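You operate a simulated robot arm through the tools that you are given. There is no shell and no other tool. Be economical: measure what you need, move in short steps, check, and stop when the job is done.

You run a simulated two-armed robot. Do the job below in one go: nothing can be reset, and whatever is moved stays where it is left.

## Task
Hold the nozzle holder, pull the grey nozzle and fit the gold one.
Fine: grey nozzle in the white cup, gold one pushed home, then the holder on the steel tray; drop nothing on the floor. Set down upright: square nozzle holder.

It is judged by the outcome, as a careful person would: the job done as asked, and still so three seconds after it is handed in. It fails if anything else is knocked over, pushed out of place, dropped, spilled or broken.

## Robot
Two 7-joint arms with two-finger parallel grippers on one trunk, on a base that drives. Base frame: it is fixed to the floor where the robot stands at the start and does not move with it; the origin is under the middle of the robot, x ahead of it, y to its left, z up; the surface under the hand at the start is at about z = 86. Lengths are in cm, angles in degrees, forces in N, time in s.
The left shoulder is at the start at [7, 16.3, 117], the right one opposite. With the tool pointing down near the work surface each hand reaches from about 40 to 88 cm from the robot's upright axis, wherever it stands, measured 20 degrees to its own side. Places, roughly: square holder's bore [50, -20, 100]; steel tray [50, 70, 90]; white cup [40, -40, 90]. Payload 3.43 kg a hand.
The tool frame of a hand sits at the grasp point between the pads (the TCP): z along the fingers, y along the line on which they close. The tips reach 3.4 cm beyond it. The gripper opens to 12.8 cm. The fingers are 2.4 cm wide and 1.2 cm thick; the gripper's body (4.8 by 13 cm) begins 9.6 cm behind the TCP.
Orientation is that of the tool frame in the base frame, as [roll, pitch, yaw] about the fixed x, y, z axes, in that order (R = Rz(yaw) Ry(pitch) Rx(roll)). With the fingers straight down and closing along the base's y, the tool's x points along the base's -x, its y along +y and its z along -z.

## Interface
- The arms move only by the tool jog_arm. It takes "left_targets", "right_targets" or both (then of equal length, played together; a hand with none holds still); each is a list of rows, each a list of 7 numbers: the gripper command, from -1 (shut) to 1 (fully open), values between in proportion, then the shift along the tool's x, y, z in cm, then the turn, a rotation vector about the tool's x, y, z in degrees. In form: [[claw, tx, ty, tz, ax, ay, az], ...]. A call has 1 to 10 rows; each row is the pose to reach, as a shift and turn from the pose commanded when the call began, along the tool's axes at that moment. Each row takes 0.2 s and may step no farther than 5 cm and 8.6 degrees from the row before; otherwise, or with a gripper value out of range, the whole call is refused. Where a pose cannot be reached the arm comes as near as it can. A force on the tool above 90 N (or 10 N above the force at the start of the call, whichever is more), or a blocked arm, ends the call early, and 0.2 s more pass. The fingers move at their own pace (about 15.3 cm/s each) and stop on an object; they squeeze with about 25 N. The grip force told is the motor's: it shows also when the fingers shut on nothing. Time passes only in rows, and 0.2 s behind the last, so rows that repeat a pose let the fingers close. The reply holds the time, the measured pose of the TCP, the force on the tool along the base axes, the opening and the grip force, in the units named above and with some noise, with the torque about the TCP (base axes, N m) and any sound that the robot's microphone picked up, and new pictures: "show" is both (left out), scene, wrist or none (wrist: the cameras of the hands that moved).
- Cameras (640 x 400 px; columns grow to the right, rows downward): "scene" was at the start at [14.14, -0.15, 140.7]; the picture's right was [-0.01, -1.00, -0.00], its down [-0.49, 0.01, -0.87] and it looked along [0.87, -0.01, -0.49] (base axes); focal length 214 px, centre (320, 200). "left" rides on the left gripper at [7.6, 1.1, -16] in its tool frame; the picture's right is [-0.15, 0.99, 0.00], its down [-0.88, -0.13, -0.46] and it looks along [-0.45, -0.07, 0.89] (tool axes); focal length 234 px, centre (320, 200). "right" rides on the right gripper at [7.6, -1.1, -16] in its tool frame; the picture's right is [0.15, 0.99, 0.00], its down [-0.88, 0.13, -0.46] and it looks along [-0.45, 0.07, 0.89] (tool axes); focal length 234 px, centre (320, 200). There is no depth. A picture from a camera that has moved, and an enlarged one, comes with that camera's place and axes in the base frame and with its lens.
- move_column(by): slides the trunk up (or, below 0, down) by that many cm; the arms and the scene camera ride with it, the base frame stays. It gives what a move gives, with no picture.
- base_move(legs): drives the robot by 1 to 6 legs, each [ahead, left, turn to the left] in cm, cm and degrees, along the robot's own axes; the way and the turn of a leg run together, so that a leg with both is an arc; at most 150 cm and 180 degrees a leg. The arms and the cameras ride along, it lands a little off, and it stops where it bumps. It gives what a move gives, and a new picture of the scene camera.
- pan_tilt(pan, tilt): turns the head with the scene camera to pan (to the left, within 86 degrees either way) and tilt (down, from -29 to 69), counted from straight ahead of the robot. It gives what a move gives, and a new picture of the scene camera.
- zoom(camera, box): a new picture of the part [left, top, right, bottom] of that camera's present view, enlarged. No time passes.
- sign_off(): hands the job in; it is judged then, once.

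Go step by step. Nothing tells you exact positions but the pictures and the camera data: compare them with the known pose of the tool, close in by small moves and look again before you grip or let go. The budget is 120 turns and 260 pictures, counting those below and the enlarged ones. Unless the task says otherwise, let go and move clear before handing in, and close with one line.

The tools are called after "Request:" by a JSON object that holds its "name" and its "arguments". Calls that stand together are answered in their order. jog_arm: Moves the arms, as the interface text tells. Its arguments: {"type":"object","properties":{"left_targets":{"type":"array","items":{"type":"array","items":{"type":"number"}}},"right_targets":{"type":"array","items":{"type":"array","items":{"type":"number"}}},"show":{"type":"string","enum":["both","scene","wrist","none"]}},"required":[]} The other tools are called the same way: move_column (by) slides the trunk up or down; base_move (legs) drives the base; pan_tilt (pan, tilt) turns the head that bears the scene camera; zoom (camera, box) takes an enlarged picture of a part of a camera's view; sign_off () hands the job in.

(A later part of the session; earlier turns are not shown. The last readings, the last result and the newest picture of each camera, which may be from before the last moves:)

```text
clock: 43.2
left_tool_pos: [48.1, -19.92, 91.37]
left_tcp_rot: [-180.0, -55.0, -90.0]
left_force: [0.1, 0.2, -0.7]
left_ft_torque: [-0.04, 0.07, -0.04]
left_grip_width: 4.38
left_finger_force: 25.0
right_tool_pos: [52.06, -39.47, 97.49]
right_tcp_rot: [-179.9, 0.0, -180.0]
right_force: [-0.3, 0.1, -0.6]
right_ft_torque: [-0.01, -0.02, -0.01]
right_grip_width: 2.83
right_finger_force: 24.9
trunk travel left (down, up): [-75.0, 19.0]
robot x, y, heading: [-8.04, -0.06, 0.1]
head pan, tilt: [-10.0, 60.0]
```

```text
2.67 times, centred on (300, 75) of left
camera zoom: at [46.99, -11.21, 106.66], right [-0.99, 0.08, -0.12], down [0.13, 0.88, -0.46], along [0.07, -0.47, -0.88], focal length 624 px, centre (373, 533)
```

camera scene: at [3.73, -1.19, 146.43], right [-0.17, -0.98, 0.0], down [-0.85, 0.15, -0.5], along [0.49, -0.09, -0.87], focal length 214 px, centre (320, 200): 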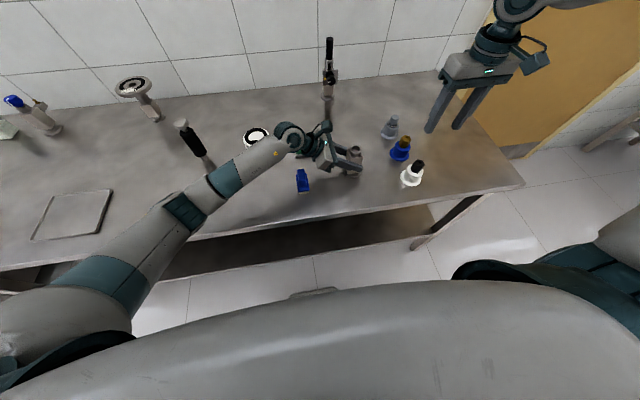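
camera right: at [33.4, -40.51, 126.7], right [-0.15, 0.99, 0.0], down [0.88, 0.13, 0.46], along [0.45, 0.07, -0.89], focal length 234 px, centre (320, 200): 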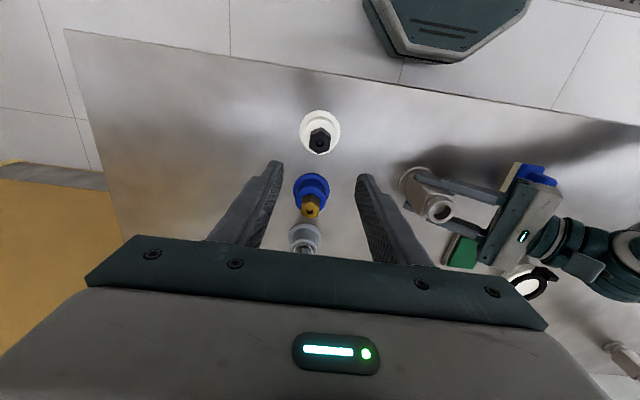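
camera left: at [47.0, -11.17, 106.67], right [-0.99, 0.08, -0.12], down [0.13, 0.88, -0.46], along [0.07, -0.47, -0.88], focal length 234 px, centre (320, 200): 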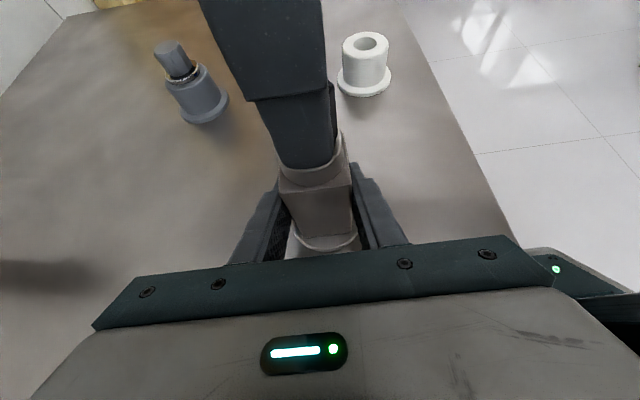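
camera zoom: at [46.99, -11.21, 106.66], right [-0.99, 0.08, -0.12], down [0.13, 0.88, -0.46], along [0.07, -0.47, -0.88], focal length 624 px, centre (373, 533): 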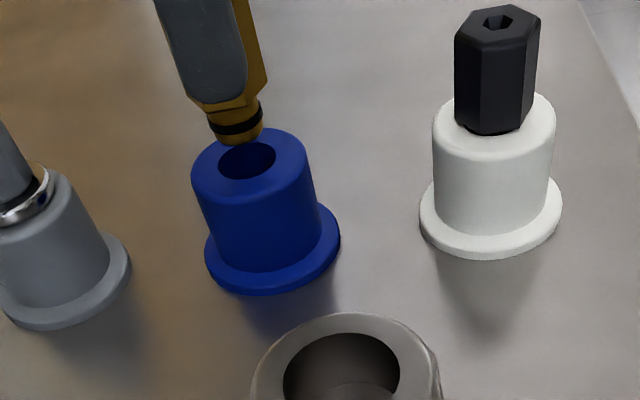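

Gold is out, blue stand stayed. Carry it above the holder bore.

Request:
{"name": "jog_arm", "arguments": {"right_targets": [[-1, 0, 0, -4, 0, 0, 0], [-1, 0, 0, -8, 0, 0, 0], [-1, 0, 0, -12, 0, 0, 0], [-1, 1, 4, -12, 0, 0, 0], [-1, 2, 8, -12, 0, 0, 0], [-1, 3, 12, -12, 0, 0, 0], [-1, 4, 16, -12, 0, 0, 0], [-1, 4.1, 19, -10, 0, 0, 0], [-1, 4.1, 19, -10, 0, 0, 0]]}}

Request:
{"name": "zoom", "arguments": {"camera": "right", "box": [240, 80, 400, 240]}}

Request:
{"name": "zoom", "arguments": {"camera": "left", "box": [220, 0, 420, 150]}}

Request:
{"name": "zoom", "arguments": {"camera": "scene", "box": [310, 90, 400, 180]}}

```text
clock: 45.2
left_tool_pos: [48.1, -19.93, 91.24]
left_tcp_rot: [180.0, -55.0, -90.0]
left_force: [0.0, -0.3, -0.6]
left_ft_torque: [-0.05, 0.01, 0.07]
left_grip_width: 4.37
left_finger_force: 25.4
right_tool_pos: [47.69, -20.43, 107.59]
right_tcp_rot: [179.8, 0.0, 180.0]
right_force: [-0.2, -0.8, 0.0]
right_ft_torque: [0.02, 0.0, -0.03]
right_grip_width: 2.89
right_finger_force: 25.1
trunk travel left (down, up): [-75.0, 19.0]
robot x, y, heading: [-7.65, -0.09, 0.0]
head pan, tilt: [-10.0, 60.0]
camera scene: at [3.74, -1.23, 146.43], right [-0.17, -0.98, 0.0], down [-0.85, 0.15, -0.5], along [0.49, -0.09, -0.87], focal length 214 px, centre (320, 200)
camera right: at [40.14, -21.47, 123.59], right [-0.15, 0.99, 0.0], down [0.88, 0.13, 0.46], along [0.45, 0.07, -0.89], focal length 234 px, centre (320, 200)
```

scene: 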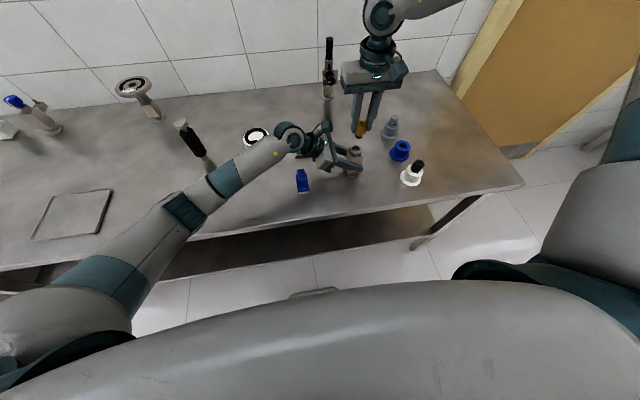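
right: 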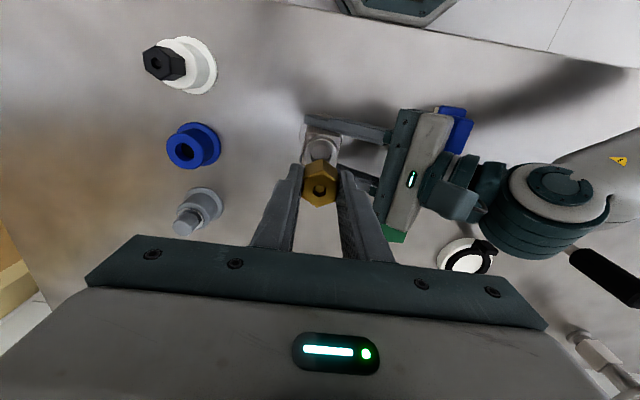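

```text
2.50 times, centred on (320, 160) of right
camera zoom: at [40.14, -21.47, 123.59], right [-0.15, 0.99, 0.0], down [0.88, 0.13, 0.46], along [0.45, 0.07, -0.89], focal length 585 px, centre (320, 300)
```

zoom: 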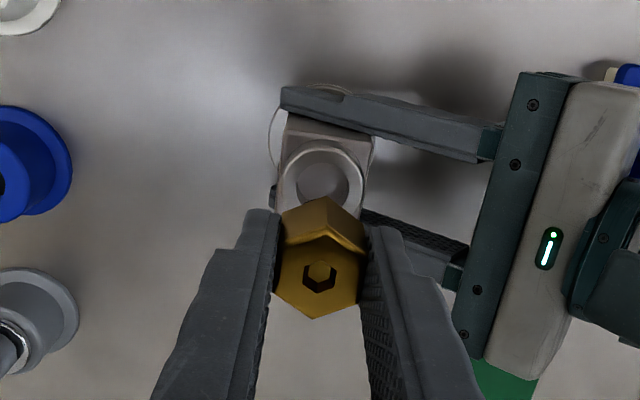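

```text
2.67 times, centred on (320, 75) of left
camera zoom: at [46.94, -11.23, 106.67], right [-0.99, 0.08, -0.12], down [0.13, 0.88, -0.46], along [0.07, -0.47, -0.88], focal length 624 px, centre (320, 533)
```

zoom: 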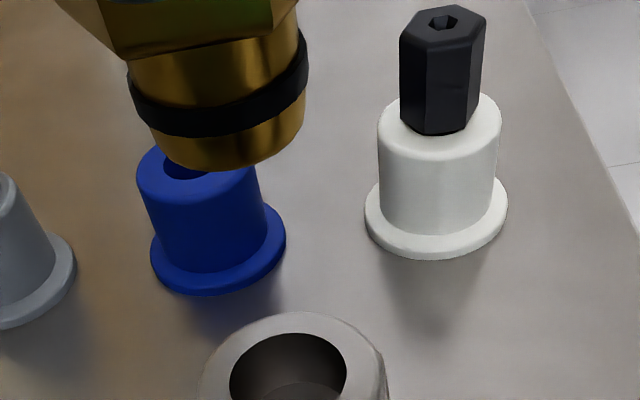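

```text
4.44 times, centred on (355, 135) of scene
camera zoom: at [3.74, -1.23, 146.43], right [-0.17, -0.98, 0.0], down [-0.85, 0.15, -0.5], along [0.49, -0.09, -0.87], focal length 953 px, centre (164, 489)
```

zoom: 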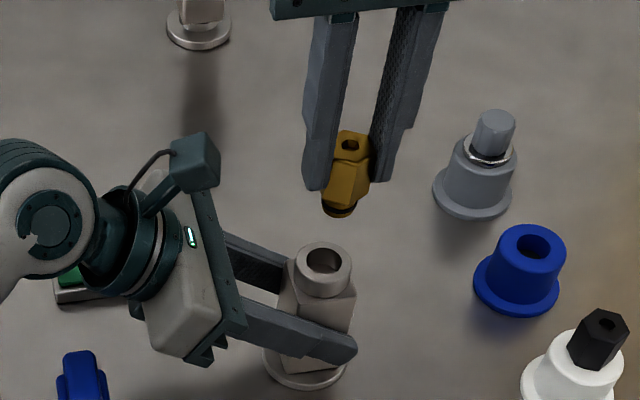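

All views agree within ~0.2 cm. Lower to just above the collar and recheck.

Request:
{"name": "jog_arm", "arguments": {"right_targets": [[-1, 0.05, 0.05, 2, 0, 0, 0], [-1, 0.05, 0.05, 4.0, 0, 0, 0], [-1, 0.05, 0.05, 4.2, 0, 0, 0], [-1, 0.05, 0.05, 4.2, 0, 0, 0]], "show": "none"}}

Request:
{"name": "zoom", "arguments": {"camera": "left", "box": [240, 40, 400, 200]}}

Request:
{"name": "zoom", "arguments": {"camera": "scene", "box": [325, 110, 385, 180]}}

Request:
{"name": "zoom", "arguments": {"camera": "right", "box": [260, 100, 380, 220]}}

```text
clock: 46.2
left_tool_pos: [48.15, -19.95, 91.3]
left_tcp_rot: [-180.0, -55.0, -89.9]
left_force: [-0.2, -0.1, 1.2]
left_ft_torque: [-0.05, 0.08, 0.04]
left_grip_width: 4.37
left_finger_force: 24.4
right_tool_pos: [47.91, -20.47, 103.31]
right_tcp_rot: [180.0, 0.1, -180.0]
right_force: [0.6, -0.5, -0.7]
right_ft_torque: [-0.02, 0.0, -0.03]
right_grip_width: 2.87
right_finger_force: 24.7
trunk travel left (down, up): [-75.0, 19.0]
robot x, y, heading: [-7.98, 0.34, -0.1]
head pan, tilt: [-10.0, 60.0]
```

```text
2.50 times, centred on (320, 120) of left
camera zoom: at [47.01, -11.21, 106.66], right [-0.99, 0.08, -0.12], down [0.13, 0.88, -0.46], along [0.07, -0.47, -0.88], focal length 585 px, centre (320, 400)
```

zoom: 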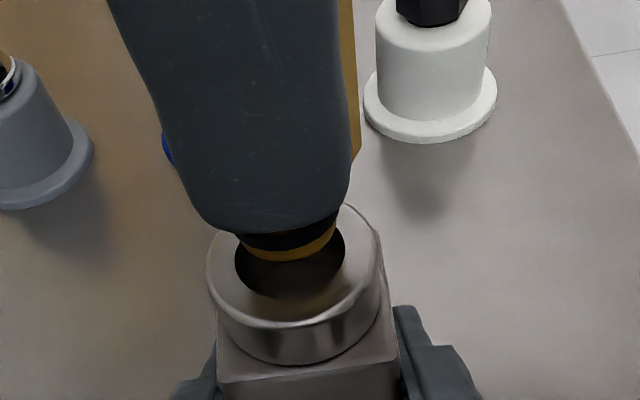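

```text
5.71 times, centred on (355, 145) of scene
camera zoom: at [3.82, -1.22, 146.43], right [-0.17, -0.98, 0.0], down [-0.85, 0.15, -0.5], along [0.49, -0.09, -0.87], focal length 1226 px, centre (120, 514)
```

zoom: 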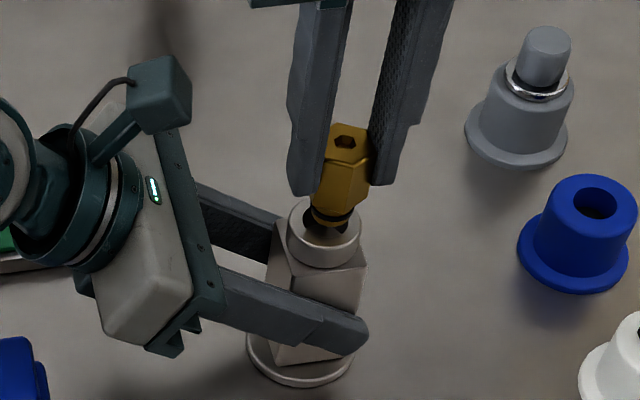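

```text
3.33 times, centred on (320, 160) of right
camera zoom: at [40.19, -21.48, 119.26], right [-0.15, 0.99, 0.0], down [0.88, 0.13, 0.46], along [0.45, 0.07, -0.89], focal length 781 px, centre (320, 333)
```

zoom: 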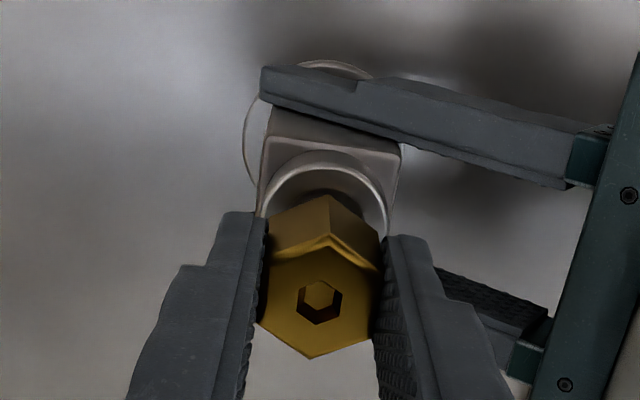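

Close alignment; a small −x, +y trim, then lower slowly and feel the forces.

Request:
{"name": "jog_arm", "arguments": {"right_targets": [[-1, 0.12, 0.1, 0, 0, 0, 0], [-1, 0.12, 0.1, 0.4, 0, 0, 0], [-1, 0.12, 0.1, 0.8, 0, 0, 0], [-1, 0.12, 0.1, 1.0, 0, 0, 0]], "show": "none"}}

Request:
{"name": "zoom", "arguments": {"camera": "left", "box": [240, 40, 400, 200]}}

Request:
{"name": "zoom", "arguments": {"camera": "scene", "box": [325, 110, 385, 180]}}

```text
clock: 47.2
left_tool_pos: [47.96, -20.03, 91.49]
left_tcp_rot: [179.9, -55.1, -90.1]
left_force: [-0.2, -1.9, 0.5]
left_ft_torque: [0.07, 0.25, -0.51]
left_grip_width: 4.38
left_finger_force: 24.8
right_tool_pos: [47.75, -20.29, 102.23]
right_tcp_rot: [179.9, 0.0, -180.0]
right_force: [0.2, 2.9, 2.2]
right_ft_torque: [0.09, 0.06, 0.5]
right_grip_width: 2.89
right_finger_force: 25.3
trunk travel left (down, up): [-75.0, 19.0]
robot x, y, heading: [-8.1, -0.54, -0.0]
head pan, tilt: [-10.0, 60.0]
```

```text
2.50 times, centred on (320, 120) of left
camera zoom: at [46.97, -11.23, 106.66], right [-0.99, 0.08, -0.12], down [0.13, 0.88, -0.46], along [0.07, -0.47, -0.88], focal length 585 px, centre (320, 400)
```

zoom: 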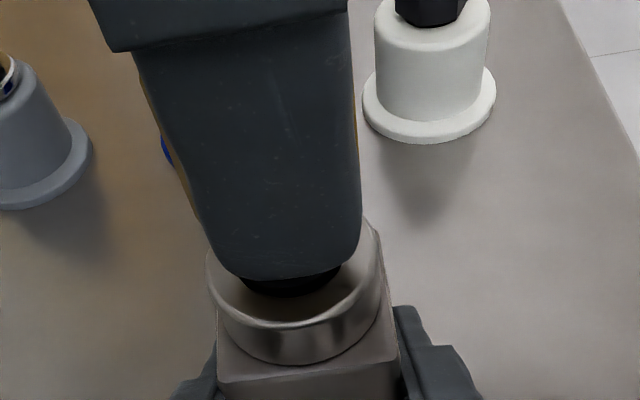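

```text
5.71 times, centred on (355, 145) of scene
camera zoom: at [3.8, -1.22, 146.43], right [-0.17, -0.98, 0.0], down [-0.85, 0.15, -0.5], along [0.49, -0.09, -0.87], focal length 1226 px, centre (120, 514)
```

zoom: 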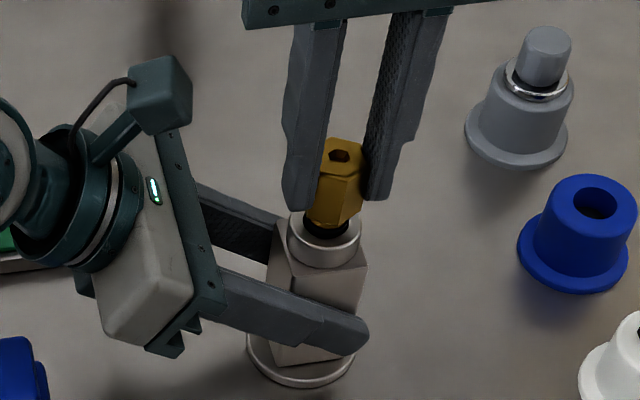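

Shank is in the bore. Continue down; the O-ring will need a push.

Request:
{"name": "jog_arm", "arguments": {"right_targets": [[-1, 0, 0, 0.3, 0, 0, 0], [-1, 0, 0, 0.6, 0, 0, 0], [-1, 0, 0, 0.9, 0, 0, 0], [-1, 0, 0, 1.1, 0, 0, 0]], "show": "none"}}

Request:
{"name": "zoom", "arguments": {"camera": "scene", "box": [325, 110, 385, 180]}}

Request:
{"name": "zoom", "arguments": {"camera": "left", "box": [240, 40, 400, 200]}}

```text
clock: 48.2
left_tool_pos: [48.07, -19.9, 91.34]
left_tcp_rot: [180.0, -54.9, -90.0]
left_force: [2.6, -5.9, -0.4]
left_ft_torque: [0.08, 0.14, -0.44]
left_grip_width: 4.37
left_finger_force: 25.3
right_tool_pos: [47.81, -20.23, 101.18]
right_tcp_rot: [-180.0, 0.0, -180.0]
right_force: [-0.1, 5.1, 5.1]
right_ft_torque: [0.16, 0.13, 0.52]
right_grip_width: 2.86
right_finger_force: 24.6
trunk travel left (down, up): [-75.0, 19.0]
robot x, y, heading: [-7.74, -0.49, 0.1]
head pan, tilt: [-10.0, 60.0]
```

```text
5.71 times, centred on (355, 145) of scene
camera zoom: at [3.8, -1.23, 146.43], right [-0.17, -0.98, 0.0], down [-0.85, 0.15, -0.5], along [0.49, -0.09, -0.87], focal length 1226 px, centre (120, 514)
```

zoom: 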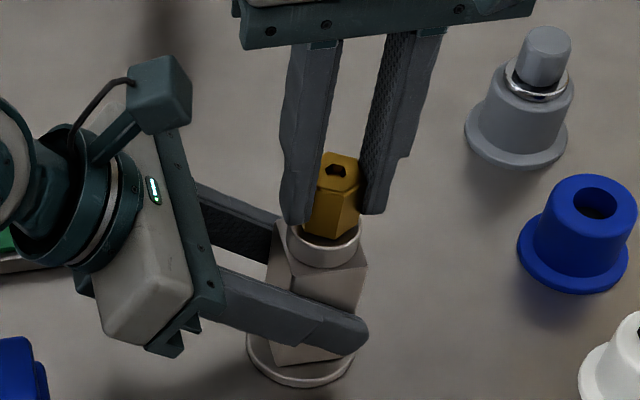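

```text
2.50 times, centred on (320, 120) of left
camera zoom: at [46.99, -11.22, 106.66], right [-0.99, 0.08, -0.12], down [0.13, 0.88, -0.46], along [0.07, -0.47, -0.88], focal length 585 px, centre (320, 400)
```

zoom: 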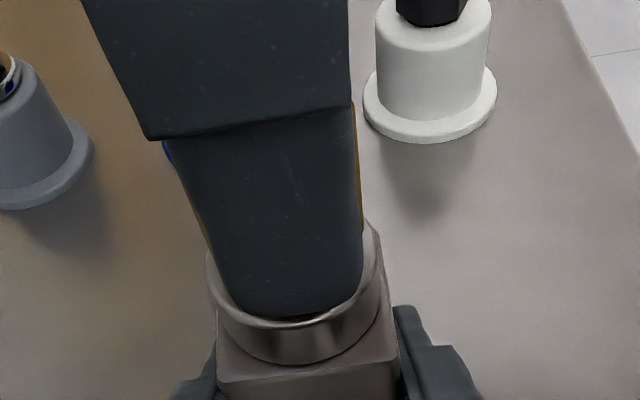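

Request:
{"name": "jog_arm", "arguments": {"right_targets": [[-1, 0, 0.05, 0.1, 0, 0, 0], [-1, 0, 0.05, 0.2, 0, 0, 0], [-1, 0, 0.05, 0.3, 0, 0, 0]], "show": "none"}}

Request:
{"name": "zoom", "arguments": {"camera": "scene", "box": [325, 110, 385, 180]}}

```text
clock: 49.0
left_tool_pos: [48.06, -19.92, 91.37]
left_tcp_rot: [180.0, -54.9, -90.1]
left_force: [3.1, -4.2, -2.1]
left_ft_torque: [-0.35, 0.06, -0.34]
left_grip_width: 4.38
left_finger_force: 24.8
right_tool_pos: [47.86, -20.3, 100.91]
right_tcp_rot: [-179.9, 0.0, 180.0]
right_force: [-0.1, 0.6, 10.8]
right_ft_torque: [0.0, 0.01, 0.48]
right_grip_width: 2.88
right_finger_force: 25.1
trunk travel left (down, up): [-75.0, 19.0]
robot x, y, heading: [-7.93, 0.21, -0.1]
head pan, tilt: [-10.0, 60.0]
```

```text
5.71 times, centred on (355, 145) of scene
camera zoom: at [3.77, -1.22, 146.44], right [-0.17, -0.98, 0.0], down [-0.85, 0.15, -0.5], along [0.49, -0.09, -0.87], focal length 1226 px, centre (120, 514)
```

zoom: 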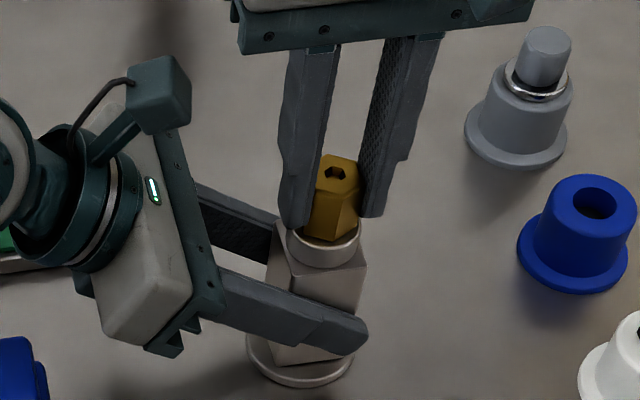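

Request:
{"name": "jog_arm", "arguments": {"right_targets": [[-1, 0, 0, 0.15, 0, 0, 0], [-1, 0, 0, 0.3, 0, 0, 0], [-1, 0, 0, 0.4, 0, 0, 0]], "show": "none"}}

Request:
{"name": "zoom", "arguments": {"camera": "left", "box": [240, 40, 400, 200]}}

```text
clock: 49.8
left_tool_pos: [48.03, -19.93, 91.32]
left_tcp_rot: [180.0, -55.0, -90.0]
left_force: [4.2, -3.1, -6.0]
left_ft_torque: [-0.43, 0.0, 0.15]
left_grip_width: 4.38
left_finger_force: 25.0
right_tool_pos: [47.82, -20.32, 100.61]
right_tcp_rot: [-180.0, 0.2, -180.0]
right_force: [-0.1, 0.4, 20.9]
right_ft_torque: [0.0, -0.05, -0.01]
right_grip_width: 2.89
right_finger_force: 24.7
trunk travel left (down, up): [-75.0, 19.0]
robot x, y, heading: [-7.97, -0.17, 0.1]
head pan, tilt: [-10.0, 60.0]
```

```text
2.50 times, centred on (320, 120) of left
camera zoom: at [46.96, -11.19, 106.67], right [-0.99, 0.08, -0.12], down [0.13, 0.88, -0.46], along [0.07, -0.47, -0.88], focal length 585 px, centre (320, 400)
```

zoom: 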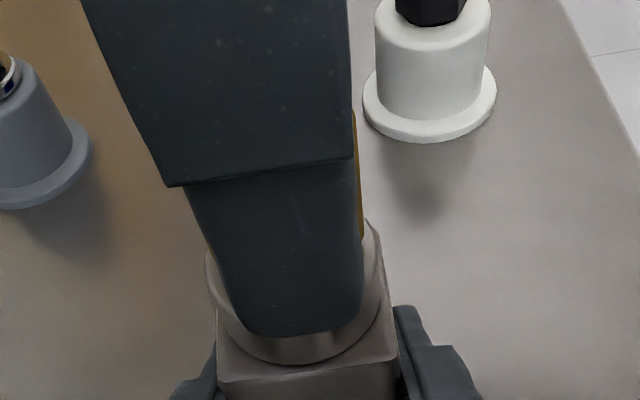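

Force rises slowly—possibly the fingers slip on the hex. I'll open, rise and inspect, then push on top with closed fingers if needed.

Request:
{"name": "jog_arm", "arguments": {"right_targets": [[-1, 0, 0, -0.2, 0, 0, 0], [-0.5, 0, 0, -0.2, 0, 0, 0], [-0.1, 0, 0, -0.2, 0, 0, 0], [0, 0, 0, -0.2, 0, 0, 0], [0, 0, 0, -4, 0, 0, 0], [0, 0, 0, -8, 0, 0, 0], [0, 0, 0, -11, 0, 0, 0]], "show": "none"}}

Request:
{"name": "zoom", "arguments": {"camera": "left", "box": [240, 40, 400, 200]}}

Request:
{"name": "zoom", "arguments": {"camera": "scene", "box": [325, 110, 385, 180]}}

Request:
{"name": "zoom", "arguments": {"camera": "right", "box": [240, 80, 400, 220]}}

```text
clock: 51.4
left_tool_pos: [48.07, -19.82, 91.32]
left_tcp_rot: [179.9, -55.0, -89.9]
left_force: [-0.4, 0.3, 0.1]
left_ft_torque: [-0.03, 0.1, -0.02]
left_grip_width: 4.35
left_finger_force: 24.9
right_tool_pos: [47.72, -20.19, 111.49]
right_tcp_rot: [180.0, 0.0, -180.0]
right_force: [-0.1, -0.4, -0.7]
right_ft_torque: [0.0, -0.04, 0.01]
right_grip_width: 6.42
right_finger_force: 0.0
trunk travel left (down, up): [-75.0, 19.0]
robot x, y, heading: [-7.9, -0.23, 0.0]
head pan, tilt: [-10.0, 60.0]
```

```text
2.50 times, centred on (320, 120) of left
camera zoom: at [46.96, -11.19, 106.66], right [-0.99, 0.08, -0.12], down [0.13, 0.88, -0.46], along [0.07, -0.47, -0.88], focal length 585 px, centre (320, 400)
```

zoom: 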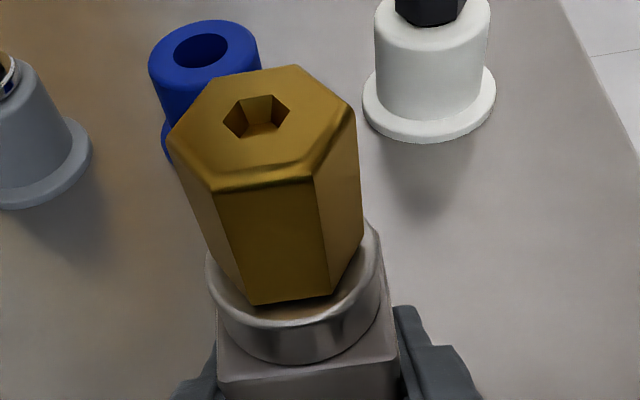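

```text
5.71 times, centred on (355, 145) of scene
camera zoom: at [3.76, -1.2, 146.43], right [-0.17, -0.98, 0.0], down [-0.85, 0.15, -0.5], along [0.49, -0.09, -0.87], focal length 1226 px, centre (120, 514)
```

zoom: 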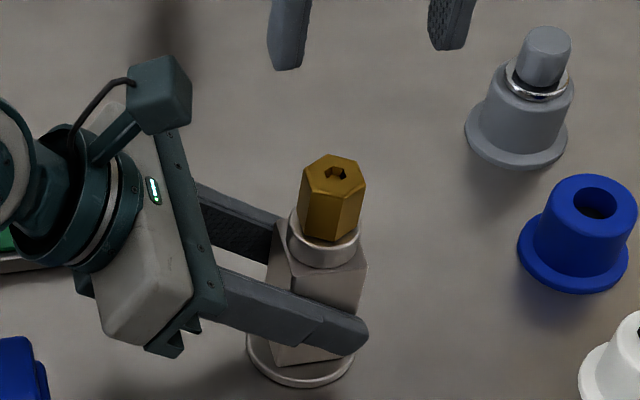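

```text
2.86 times, centred on (320, 150) of right
camera zoom: at [40.1, -21.33, 127.52], right [-0.15, 0.99, 0.0], down [0.88, 0.13, 0.46], along [0.45, 0.07, -0.89], focal length 669 px, centre (320, 343)
```

zoom: 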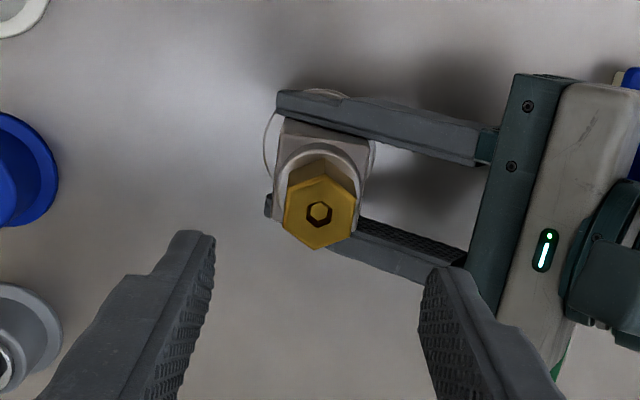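

Gold is in, looks close to fully down. I'll press on its top with closed fingertips to make sure it's home.

Request:
{"name": "jog_arm", "arguments": {"right_targets": [[-0.6, -0.1, 0.1, 0, 0, 0, 0], [-1, -0.1, 0.1, 0, 0, 0, 0], [-1, -0.1, 0.1, 3, 0, 0, 0], [-1, -0.1, 0.1, 6.5, 0, 0, 0], [-1, -0.1, 0.1, 7.0, 0, 0, 0], [-1, -0.1, 0.1, 7.4, 0, 0, 0], [-1, -0.1, 0.1, 7.7, 0, 0, 0]], "show": "none"}}

Request:
{"name": "zoom", "arguments": {"camera": "left", "box": [240, 40, 400, 200]}}

```text
clock: 53.0
left_tool_pos: [48.12, -19.95, 91.42]
left_tcp_rot: [-179.9, -55.0, -90.1]
left_force: [0.7, -0.2, -0.3]
left_ft_torque: [-0.03, 0.05, -0.02]
left_grip_width: 4.36
left_finger_force: 24.7
right_tool_pos: [47.9, -20.24, 103.83]
right_tcp_rot: [179.9, -0.1, 179.9]
right_force: [0.2, -0.1, 0.0]
right_ft_torque: [0.02, -0.02, -0.02]
right_grip_width: 0.01
right_finger_force: 25.0
trunk travel left (down, up): [-75.0, 19.0]
robot x, y, heading: [-7.91, 0.04, 0.5]
head pan, tilt: [-10.0, 60.0]
```

```text
2.50 times, centred on (320, 120) of left
camera zoom: at [47.0, -11.21, 106.66], right [-0.99, 0.08, -0.12], down [0.13, 0.88, -0.46], along [0.07, -0.47, -0.88], focal length 585 px, centre (320, 400)
```

zoom: 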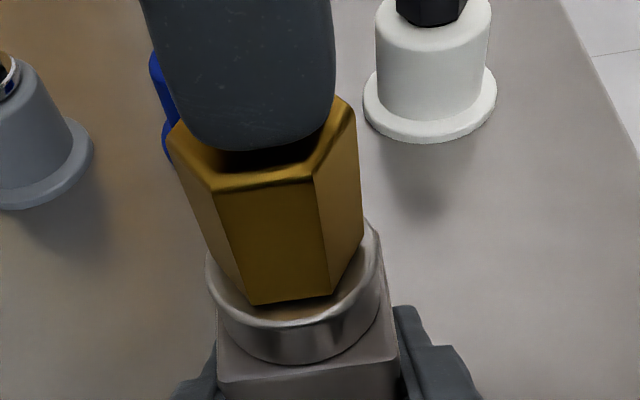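

Request:
{"name": "jog_arm", "arguments": {"right_targets": [[-1, 0, 0, 0.2, 0, 0, 0], [-1, 0, 0, 0.4, 0, 0, 0], [-1, 0, 0, 0.6, 0, 0, 0], [-1, 0, 0, 0.8, 0, 0, 0]], "show": "none"}}

Request:
{"name": "zoom", "arguments": {"camera": "left", "box": [240, 40, 400, 200]}}

```text
clock: 54.0
left_tool_pos: [48.03, -19.83, 91.45]
left_tcp_rot: [-179.7, -54.9, -90.1]
left_force: [22.1, -6.7, -14.3]
left_ft_torque: [0.27, 0.47, 0.61]
left_grip_width: 4.4
left_finger_force: 24.8
right_tool_pos: [47.83, -20.1, 103.63]
right_tcp_rot: [179.8, 0.6, -180.0]
right_force: [-11.4, -3.5, 69.0]
right_ft_torque: [-0.16, 0.56, -0.95]
right_grip_width: 0.0
right_finger_force: 25.8
trunk travel left (down, up): [-75.0, 19.0]
robot x, y, heading: [-7.96, 0.06, -0.1]
head pan, tilt: [-10.0, 60.0]
```

```text
2.50 times, centred on (320, 120) of left
camera zoom: at [46.88, -11.16, 106.78], right [-0.99, 0.08, -0.12], down [0.13, 0.88, -0.46], along [0.07, -0.47, -0.88], focal length 585 px, centre (320, 400)
```

zoom: 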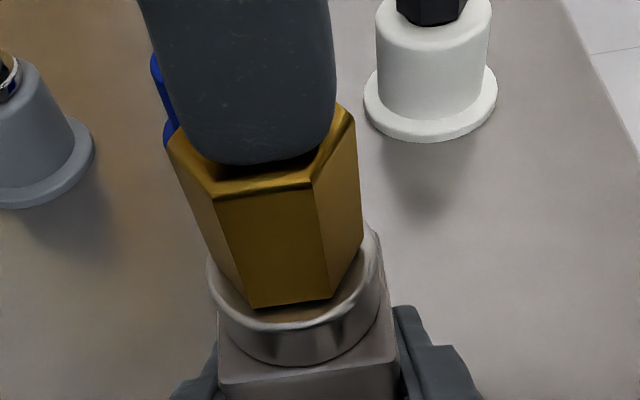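

69 N with no further travel: the gold nozzle is home. Retract the right hand, then lift the holder.

Request:
{"name": "jog_arm", "arguments": {"right_targets": [[-1, 0, 0, -1, 0, 0, 0], [-1, 0, 0, -5, 0, 0, 0], [-1, 0, 0, -9.5, 0, 0, 0], [-1, 0, 0, -14, 0, 0, 0], [-1, 0, -4, -17, 0, 0, 0], [-1, 0, -8, -20, 0, 0, 0], [-1, 0, -12, -23, 0, 0, 0]], "show": "none"}}

Request:
{"name": "jog_arm", "arguments": {"left_targets": [[-1, 0.8, 0, -0.6, 0, 0, 0], [-1, 2.5, 0, -1.7, 0, 0, 0], [-1, 4.9, 0, -3.4, 0, 0, 0], [-1, 7.4, 0, -5.2, 0, 0, 0], [-1, 9.8, 0, -6.9, 0, 0, 0], [-1, 9.8, 0, -6.9, 0, 0, 0]]}}

Request:
{"name": "zoom", "arguments": {"camera": "left", "box": [220, 60, 420, 260]}}

```text
clock: 55.6
left_tool_pos: [48.12, -19.83, 91.47]
left_tcp_rot: [-179.7, -55.0, -90.1]
left_force: [-1.1, 1.2, 9.6]
left_ft_torque: [0.14, 0.46, 0.05]
left_grip_width: 4.4
left_finger_force: 25.4
right_tool_pos: [47.62, -32.24, 126.19]
right_tcp_rot: [-180.0, 0.1, -179.9]
right_force: [0.4, -0.2, -0.2]
right_ft_torque: [0.06, 0.0, 0.0]
right_grip_width: 0.0
right_finger_force: 24.8
trunk travel left (down, up): [-75.0, 19.0]
robot x, y, heading: [-7.41, 0.09, 0.0]
head pan, tilt: [-10.0, 60.0]
```

```text
clock: 57.0
left_tool_pos: [48.06, -19.96, 103.3]
left_tcp_rot: [179.9, -54.9, -89.8]
left_force: [0.3, 0.1, -3.5]
left_ft_torque: [0.01, -0.02, 0.0]
left_grip_width: 4.38
left_finger_force: 25.4
right_tool_pos: [48.15, -32.12, 125.99]
right_tcp_rot: [-179.9, 0.0, -179.9]
right_force: [0.4, -1.0, -0.2]
right_ft_torque: [0.0, 0.0, 0.01]
right_grip_width: 0.0
right_finger_force: 25.2
trunk travel left (down, up): [-75.0, 19.0]
robot x, y, heading: [-7.95, 0.14, 0.4]
head pan, tilt: [-10.0, 60.0]
camera scene: at [3.88, -1.22, 146.42], right [-0.17, -0.98, 0.0], down [-0.85, 0.15, -0.5], along [0.49, -0.09, -0.87], focal length 214 px, centre (320, 200)
camera left: at [47.03, -11.18, 118.66], right [-0.99, 0.08, -0.12], down [0.13, 0.88, -0.46], along [0.07, -0.47, -0.88], focal length 234 px, centre (320, 200)
```

scene: 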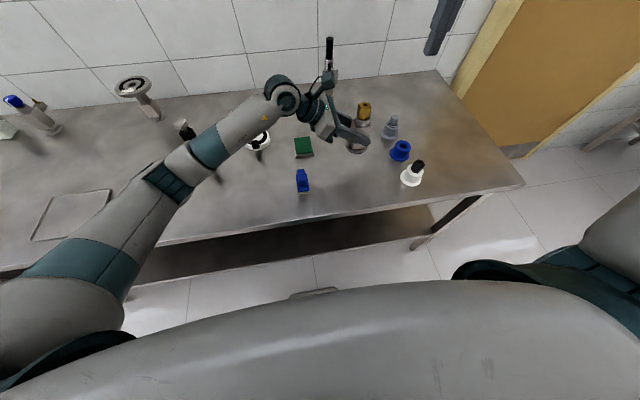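
left: 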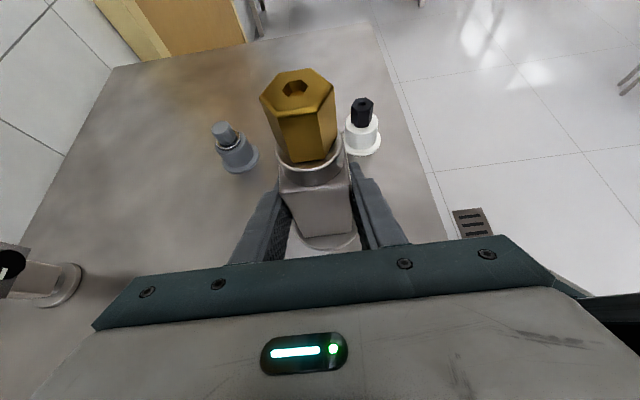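

```text
2.00 times, centred on (320, 160) of left
camera zoom: at [47.03, -11.18, 118.66], right [-0.99, 0.08, -0.12], down [0.13, 0.88, -0.46], along [0.07, -0.47, -0.88], focal length 468 px, centre (320, 280)
```

zoom: 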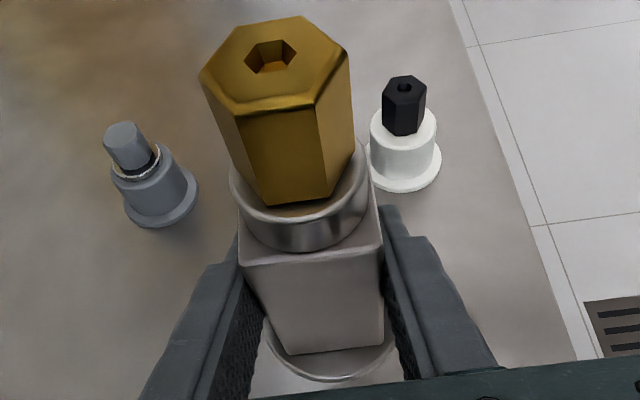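

Holder lifted cleanly, and the grey nozzle stays in the cup. Raise the trunk for clearance and look left along the route.

Request:
{"name": "move_column", "arguments": {"by": 8}}

Request:
{"name": "pan_tilt", "arguments": {"pan": 60, "tilt": 40}}

```text
clock: 58.1
left_tool_pos: [48.03, -19.94, 111.32]
left_tcp_rot: [180.0, -55.0, -90.1]
left_force: [-0.4, 0.2, -3.8]
left_ft_torque: [0.04, 0.02, 0.03]
left_grip_width: 4.38
left_finger_force: 25.0
right_tool_pos: [48.07, -32.17, 133.91]
right_tcp_rot: [180.0, 0.0, -179.9]
right_force: [0.3, 1.2, -0.1]
right_ft_torque: [0.0, 0.02, -0.01]
right_grip_width: 0.02
right_finger_force: 24.8
trunk travel left (down, up): [-83.0, 11.0]
robot x, y, heading: [-7.78, 0.06, -0.2]
head pan, tilt: [-10.0, 60.0]
```

```text
clock: 59.6
left_tool_pos: [48.03, -19.91, 111.28]
left_tcp_rot: [-180.0, -55.0, -90.0]
left_force: [-0.3, 0.6, -3.4]
left_ft_torque: [0.02, -0.03, 0.02]
left_grip_width: 4.37
left_finger_force: 25.0
right_tool_pos: [48.05, -32.2, 134.08]
right_tcp_rot: [-180.0, 0.0, 179.9]
right_force: [-0.4, 0.3, -0.4]
right_ft_torque: [0.03, -0.01, 0.06]
right_grip_width: 0.0
right_finger_force: 25.2
trunk travel left (down, up): [-83.0, 11.0]
robot x, y, heading: [-7.56, 0.31, 0.2]
head pan, tilt: [60.0, 40.0]
camera scene: at [1.55, 7.28, 157.1], right [0.87, -0.5, 0.0], down [-0.32, -0.56, -0.77], along [0.38, 0.66, -0.64], focal length 214 px, centre (320, 200)
```

scene: 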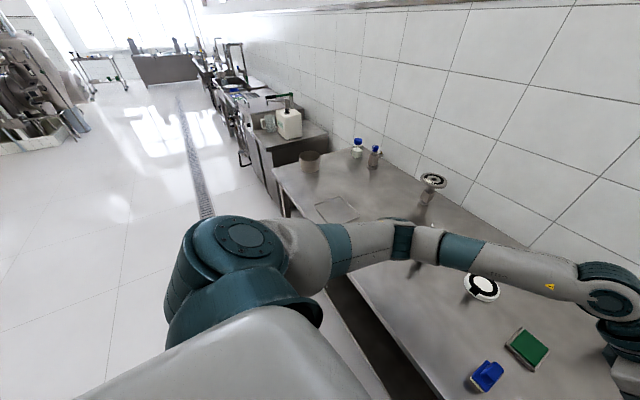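

Route is clear: floor free, tray at ≈(46,68.5). Drive left 80 cm.

Request:
{"name": "base_move", "arguments": {"legs": [[0, 40, 0], [0, 40, 0]]}}

Request:
{"name": "pan_tilt", "arguments": {"pan": 0, "tilt": 55}}

```text
clock: 64.2
left_tool_pos: [48.28, 59.95, 111.27]
left_tcp_rot: [179.9, -54.9, -90.3]
left_force: [0.3, -0.2, -3.6]
left_ft_torque: [-0.02, 0.02, -0.02]
left_grip_width: 4.38
left_finger_force: 25.4
right_tool_pos: [48.12, 47.69, 134.01]
right_tcp_rot: [179.9, 0.1, 179.8]
right_force: [-0.1, 0.0, -0.3]
right_ft_torque: [0.02, 0.0, 0.02]
right_grip_width: 0.0
right_finger_force: 25.0
trunk travel left (down, up): [-83.0, 11.0]
robot x, y, heading: [-7.58, 80.44, -0.3]
head pan, tilt: [60.0, 40.0]
camera scene: at [1.74, 87.41, 157.11], right [0.86, -0.5, 0.0], down [-0.32, -0.55, -0.77], along [0.39, 0.66, -0.64], focal length 214 px, centre (320, 200)
```

scene: 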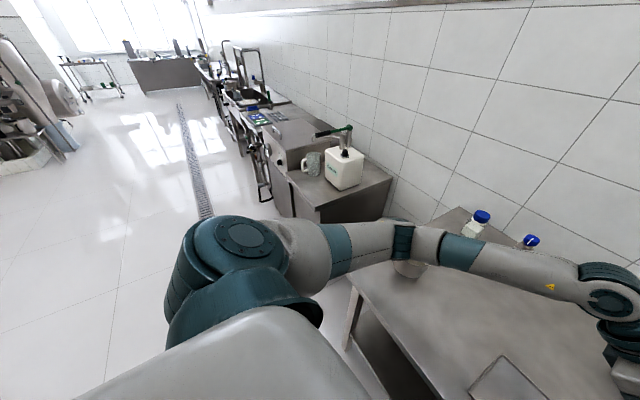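

```text
clock: 65.5
left_tool_pos: [48.25, 60.21, 111.39]
left_tcp_rot: [179.8, -55.0, -90.2]
left_force: [0.8, -0.6, -2.7]
left_ft_torque: [-0.02, 0.0, 0.0]
left_grip_width: 4.39
left_finger_force: 24.7
right_tool_pos: [47.99, 47.85, 133.86]
right_tcp_rot: [-179.9, -0.1, 179.8]
right_force: [-0.4, -1.6, -0.6]
right_ft_torque: [0.01, -0.01, 0.01]
right_grip_width: 0.0
right_finger_force: 25.8
trunk travel left (down, up): [-83.0, 11.0]
robot x, y, heading: [-7.82, 80.51, -0.2]
head pan, tilt: [0.0, 55.0]
camera scene: at [4.68, 80.21, 155.03], right [0.0, -1.0, 0.0], down [-0.82, 0.0, -0.57], along [0.57, 0.0, -0.82], focal length 214 px, centre (320, 200)
```

scene: 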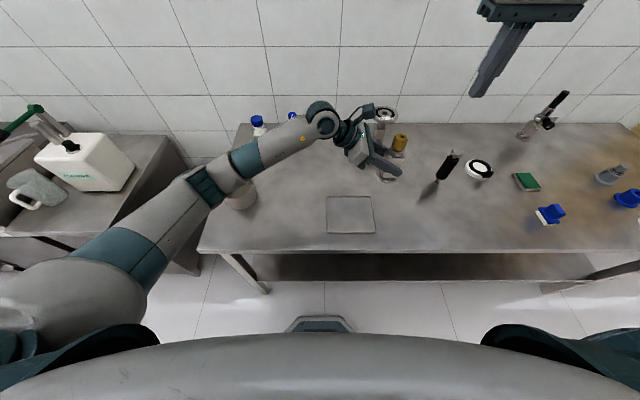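

Tray spans x 38–53, y 60–77, centre ≈(45.7,69). A bowl stands near the arm's elbow side, so I turn the hand 40° about vertical while moving over the tray to keep the forearm away from it.

Request:
{"name": "jog_arm", "arguments": {"left_targets": [[-1, -1, 0.4, -1.4, 6.6, 0, -4.6], [-1, -2, 0.9, -2.8, 13.1, 0, -9.2], [-1, -3, 1.3, -4.2, 19.7, 0, -13.8], [-1, -4, 1.8, -5.6, 26.2, 0, -18.4], [-1, -4.9, 2.2, -7, 32.8, 0, -22.9], [-1, -4.9, 2.2, -7, 32.8, 0, -22.9]]}}

```text
clock: 66.9
left_tool_pos: [46.08, 68.65, 111.29]
left_tcp_rot: [-180.0, -54.9, -50.1]
left_force: [0.6, 0.0, -4.1]
left_ft_torque: [0.03, -0.02, -0.03]
left_grip_width: 4.39
left_finger_force: 25.5
right_tool_pos: [48.01, 47.85, 133.96]
right_tcp_rot: [-179.9, 0.1, 179.9]
right_force: [1.0, 0.3, 0.0]
right_ft_torque: [0.0, 0.03, 0.02]
right_grip_width: 0.01
right_finger_force: 25.0
trunk travel left (down, up): [-83.0, 11.0]
robot x, y, heading: [-7.68, 80.09, -0.1]
head pan, tilt: [0.0, 55.0]
camera scene: at [4.72, 80.17, 155.03], right [0.0, -1.0, 0.0], down [-0.82, 0.0, -0.57], along [0.57, 0.0, -0.82], focal length 214 px, centre (320, 200)
camera left: at [39.62, 74.65, 126.68], right [-0.81, -0.57, -0.12], down [-0.46, 0.76, -0.46], along [0.35, -0.32, -0.88], focal length 234 px, centre (320, 200)
```

scene: 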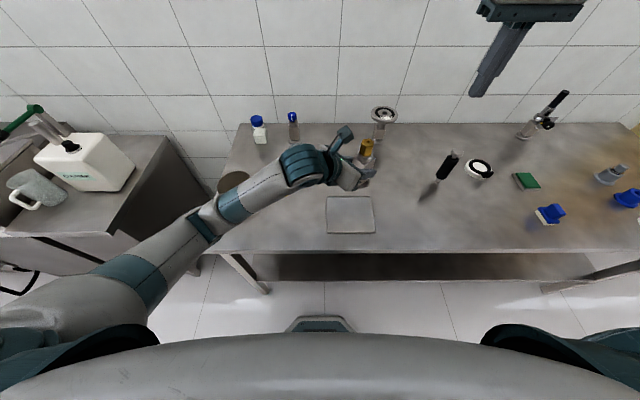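
left: 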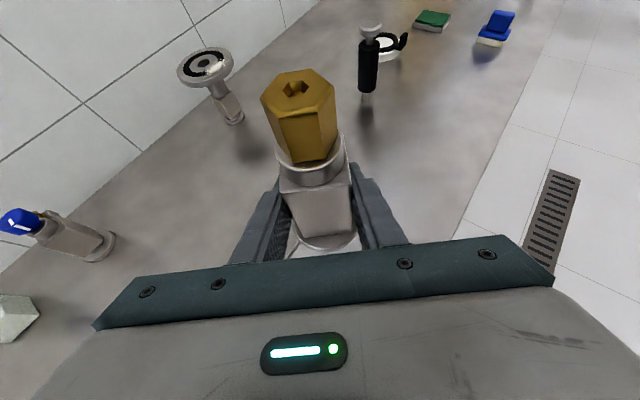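

Over the tray and clear of the bowl. Lower most of the way.

Request:
{"name": "jog_arm", "arguments": {"left_targets": [[-1, -2.9, 0, 2, 0, 0, 0], [-1, -5.8, 0, 4, 0, 0, 0], [-1, -8.6, 0, 6, 0, 0, 0], [-1, -11.5, 0, 8, 0, 0, 0], [-1, -11.5, 0, 8, 0, 0, 0]]}}

Request:
{"name": "zoom", "arguments": {"camera": "scene", "box": [190, 120, 420, 270]}}

```text
clock: 68.1
left_tool_pos: [45.87, 68.44, 97.31]
left_tcp_rot: [-180.0, -55.0, -50.3]
left_force: [-0.3, 0.5, -3.5]
left_ft_torque: [0.0, 0.03, 0.0]
left_grip_width: 4.39
left_finger_force: 24.5
right_tool_pos: [48.13, 47.85, 133.95]
right_tcp_rot: [-180.0, 0.0, 179.8]
right_force: [1.1, -0.1, -0.4]
right_ft_torque: [0.0, -0.01, -0.01]
right_grip_width: 0.0
right_finger_force: 25.0
trunk travel left (down, up): [-83.0, 11.0]
robot x, y, heading: [-7.8, 80.6, -0.2]
head pan, tilt: [0.0, 55.0]
camera scene: at [4.69, 80.18, 155.03], right [0.0, -1.0, 0.0], down [-0.82, 0.0, -0.57], along [0.57, 0.0, -0.82], focal length 214 px, centre (320, 200)
camera left: at [39.5, 74.62, 112.65], right [-0.81, -0.57, -0.12], down [-0.46, 0.76, -0.46], along [0.35, -0.32, -0.88], focal length 234 px, centre (320, 200)
```

scene: 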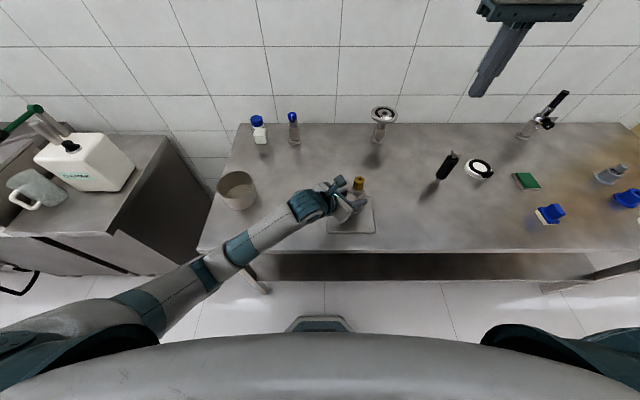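
left: 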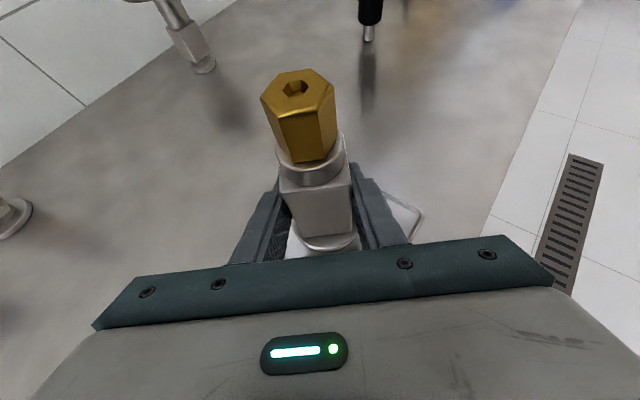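

```text
2.67 times, centred on (305, 195) of scene
camera zoom: at [4.69, 80.18, 155.03], right [0.0, -1.0, 0.0], down [-0.82, 0.0, -0.57], along [0.57, 0.0, -0.82], focal length 572 px, centre (360, 213)
```

zoom: 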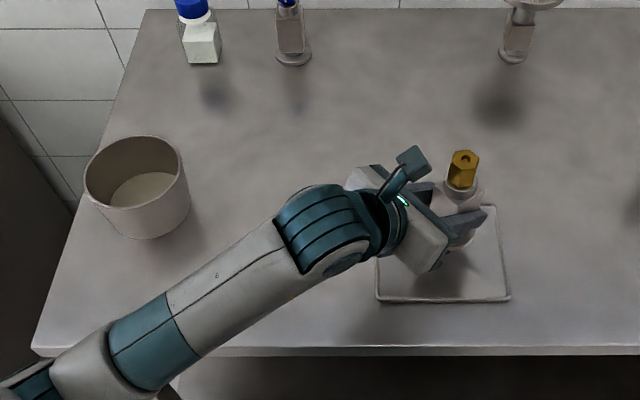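

Tray is beneath. To keep the elbow high above the bench edge, raise the trunk 8 and let the arm reach further down.

Request:
{"name": "move_column", "arguments": {"by": 8}}

Request:
{"name": "jog_arm", "arguments": {"left_targets": [[-1, -2.9, 0, 2, 0, 0, 0], [-1, -5.7, 0, 4, 0, 0, 0], [-1, -8.2, 0, 5.7, 0, 0, 0], [-1, -9.4, 0, 6.6, 0, 0, 0]]}}

Request:
{"name": "zoom", "arguments": {"camera": "scene", "box": [190, 120, 420, 270]}}

Request:
{"name": "zoom", "arguments": {"camera": "left", "box": [220, 100, 440, 270]}}

```text
clock: 69.2
left_tool_pos: [45.88, 68.67, 105.27]
left_tcp_rot: [-180.0, -54.9, -50.3]
left_force: [-0.4, -0.1, -4.0]
left_ft_torque: [-0.01, 0.02, 0.0]
left_grip_width: 4.37
left_finger_force: 24.7
right_tool_pos: [48.0, 47.79, 142.03]
right_tcp_rot: [-180.0, 0.0, 179.8]
right_force: [-0.1, -0.9, 0.2]
right_ft_torque: [0.01, -0.02, -0.03]
right_grip_width: 0.0
right_finger_force: 25.1
trunk travel left (down, up): [-91.0, 3.0]
robot x, y, heading: [-7.83, 80.41, -0.1]
head pan, tilt: [0.0, 55.0]
```

```text
clock: 70.2
left_tool_pos: [45.76, 68.66, 93.95]
left_tcp_rot: [-179.9, -54.9, -50.2]
left_force: [1.2, 0.0, -2.9]
left_ft_torque: [0.0, 0.03, 0.04]
left_grip_width: 4.38
left_finger_force: 24.8
right_tool_pos: [48.03, 47.94, 141.95]
right_tcp_rot: [180.0, 0.0, 179.8]
right_force: [-0.1, 0.1, -0.3]
right_ft_torque: [-0.02, -0.01, 0.0]
right_grip_width: 0.0
right_finger_force: 25.1
trunk travel left (down, up): [-91.0, 3.0]
robot x, y, heading: [-7.27, 80.12, -0.3]
head pan, tilt: [0.0, 55.0]
camera scene: at [4.69, 80.21, 163.03], right [0.0, -1.0, 0.0], down [-0.82, 0.0, -0.57], along [0.57, 0.0, -0.82], focal length 214 px, centre (320, 200)
camera left: at [39.51, 74.69, 109.2], right [-0.81, -0.57, -0.12], down [-0.46, 0.76, -0.46], along [0.35, -0.32, -0.88], focal length 234 px, centre (320, 200)
```

scene: 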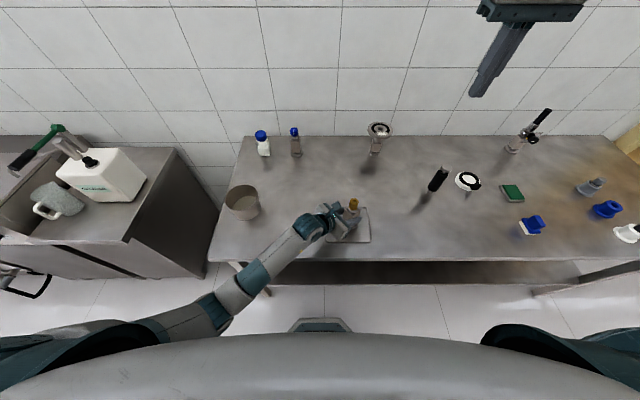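
left: 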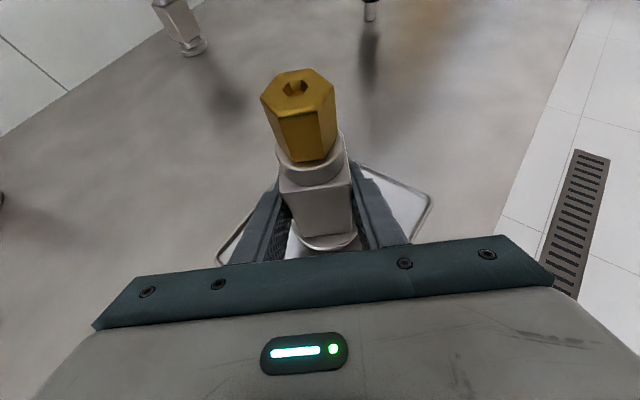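

```text
2.67 times, centred on (305, 195) of scene
camera zoom: at [4.69, 80.21, 163.03], right [0.0, -1.0, 0.0], down [-0.82, 0.0, -0.57], along [0.57, 0.0, -0.82], focal length 572 px, centre (360, 213)
```

zoom: 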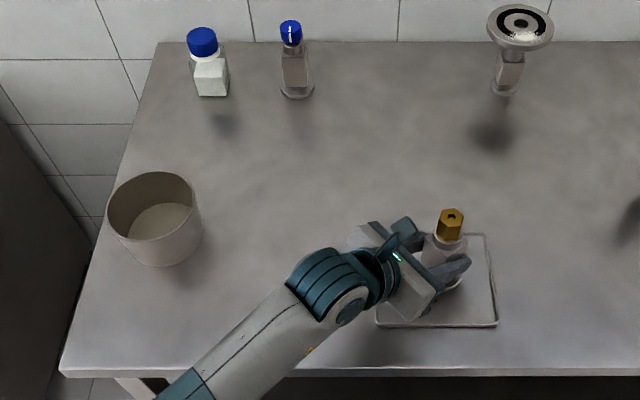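

```text
2.35 times, centred on (330, 185) of left
camera zoom: at [39.51, 74.69, 109.2], right [-0.81, -0.57, -0.12], down [-0.46, 0.76, -0.46], along [0.35, -0.32, -0.88], focal length 551 px, centre (296, 235)
```

zoom: 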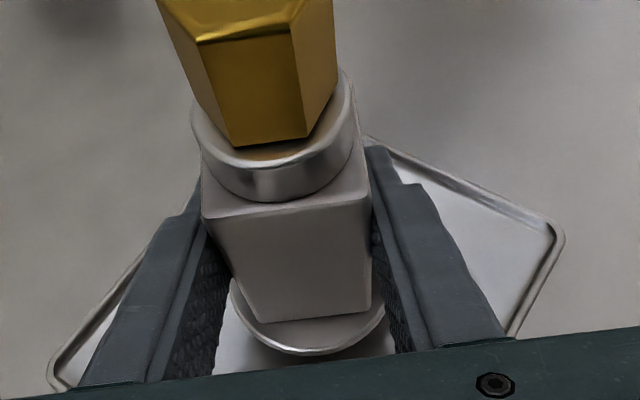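

Holder is inside the tray area. Lower slowly until contact.

Request:
{"name": "jog_arm", "arguments": {"left_targets": [[-1, -0.41, 0, 0.29, 0, 0, 0], [-1, -0.82, 0, 0.57, 0, 0, 0], [-1, -1.2, 0, 0.85, 0, 0, 0], [-1, -1.4, 0, 1.0, 0, 0, 0]], "show": "none"}}

```text
clock: 71.2
left_tool_pos: [45.86, 68.53, 92.16]
left_tcp_rot: [179.9, -55.0, -50.2]
left_force: [-0.6, 0.5, -3.3]
left_ft_torque: [0.02, 0.01, 0.01]
left_grip_width: 4.37
left_finger_force: 25.1
right_tool_pos: [48.0, 47.76, 142.11]
right_tcp_rot: [-179.9, 0.0, 179.8]
right_force: [-0.8, 0.1, 0.2]
right_ft_torque: [0.0, 0.02, 0.03]
right_grip_width: 0.01
right_finger_force: 25.3
trunk travel left (down, up): [-91.0, 3.0]
robot x, y, heading: [-7.42, 80.12, -0.0]
head pan, tilt: [0.0, 55.0]
```

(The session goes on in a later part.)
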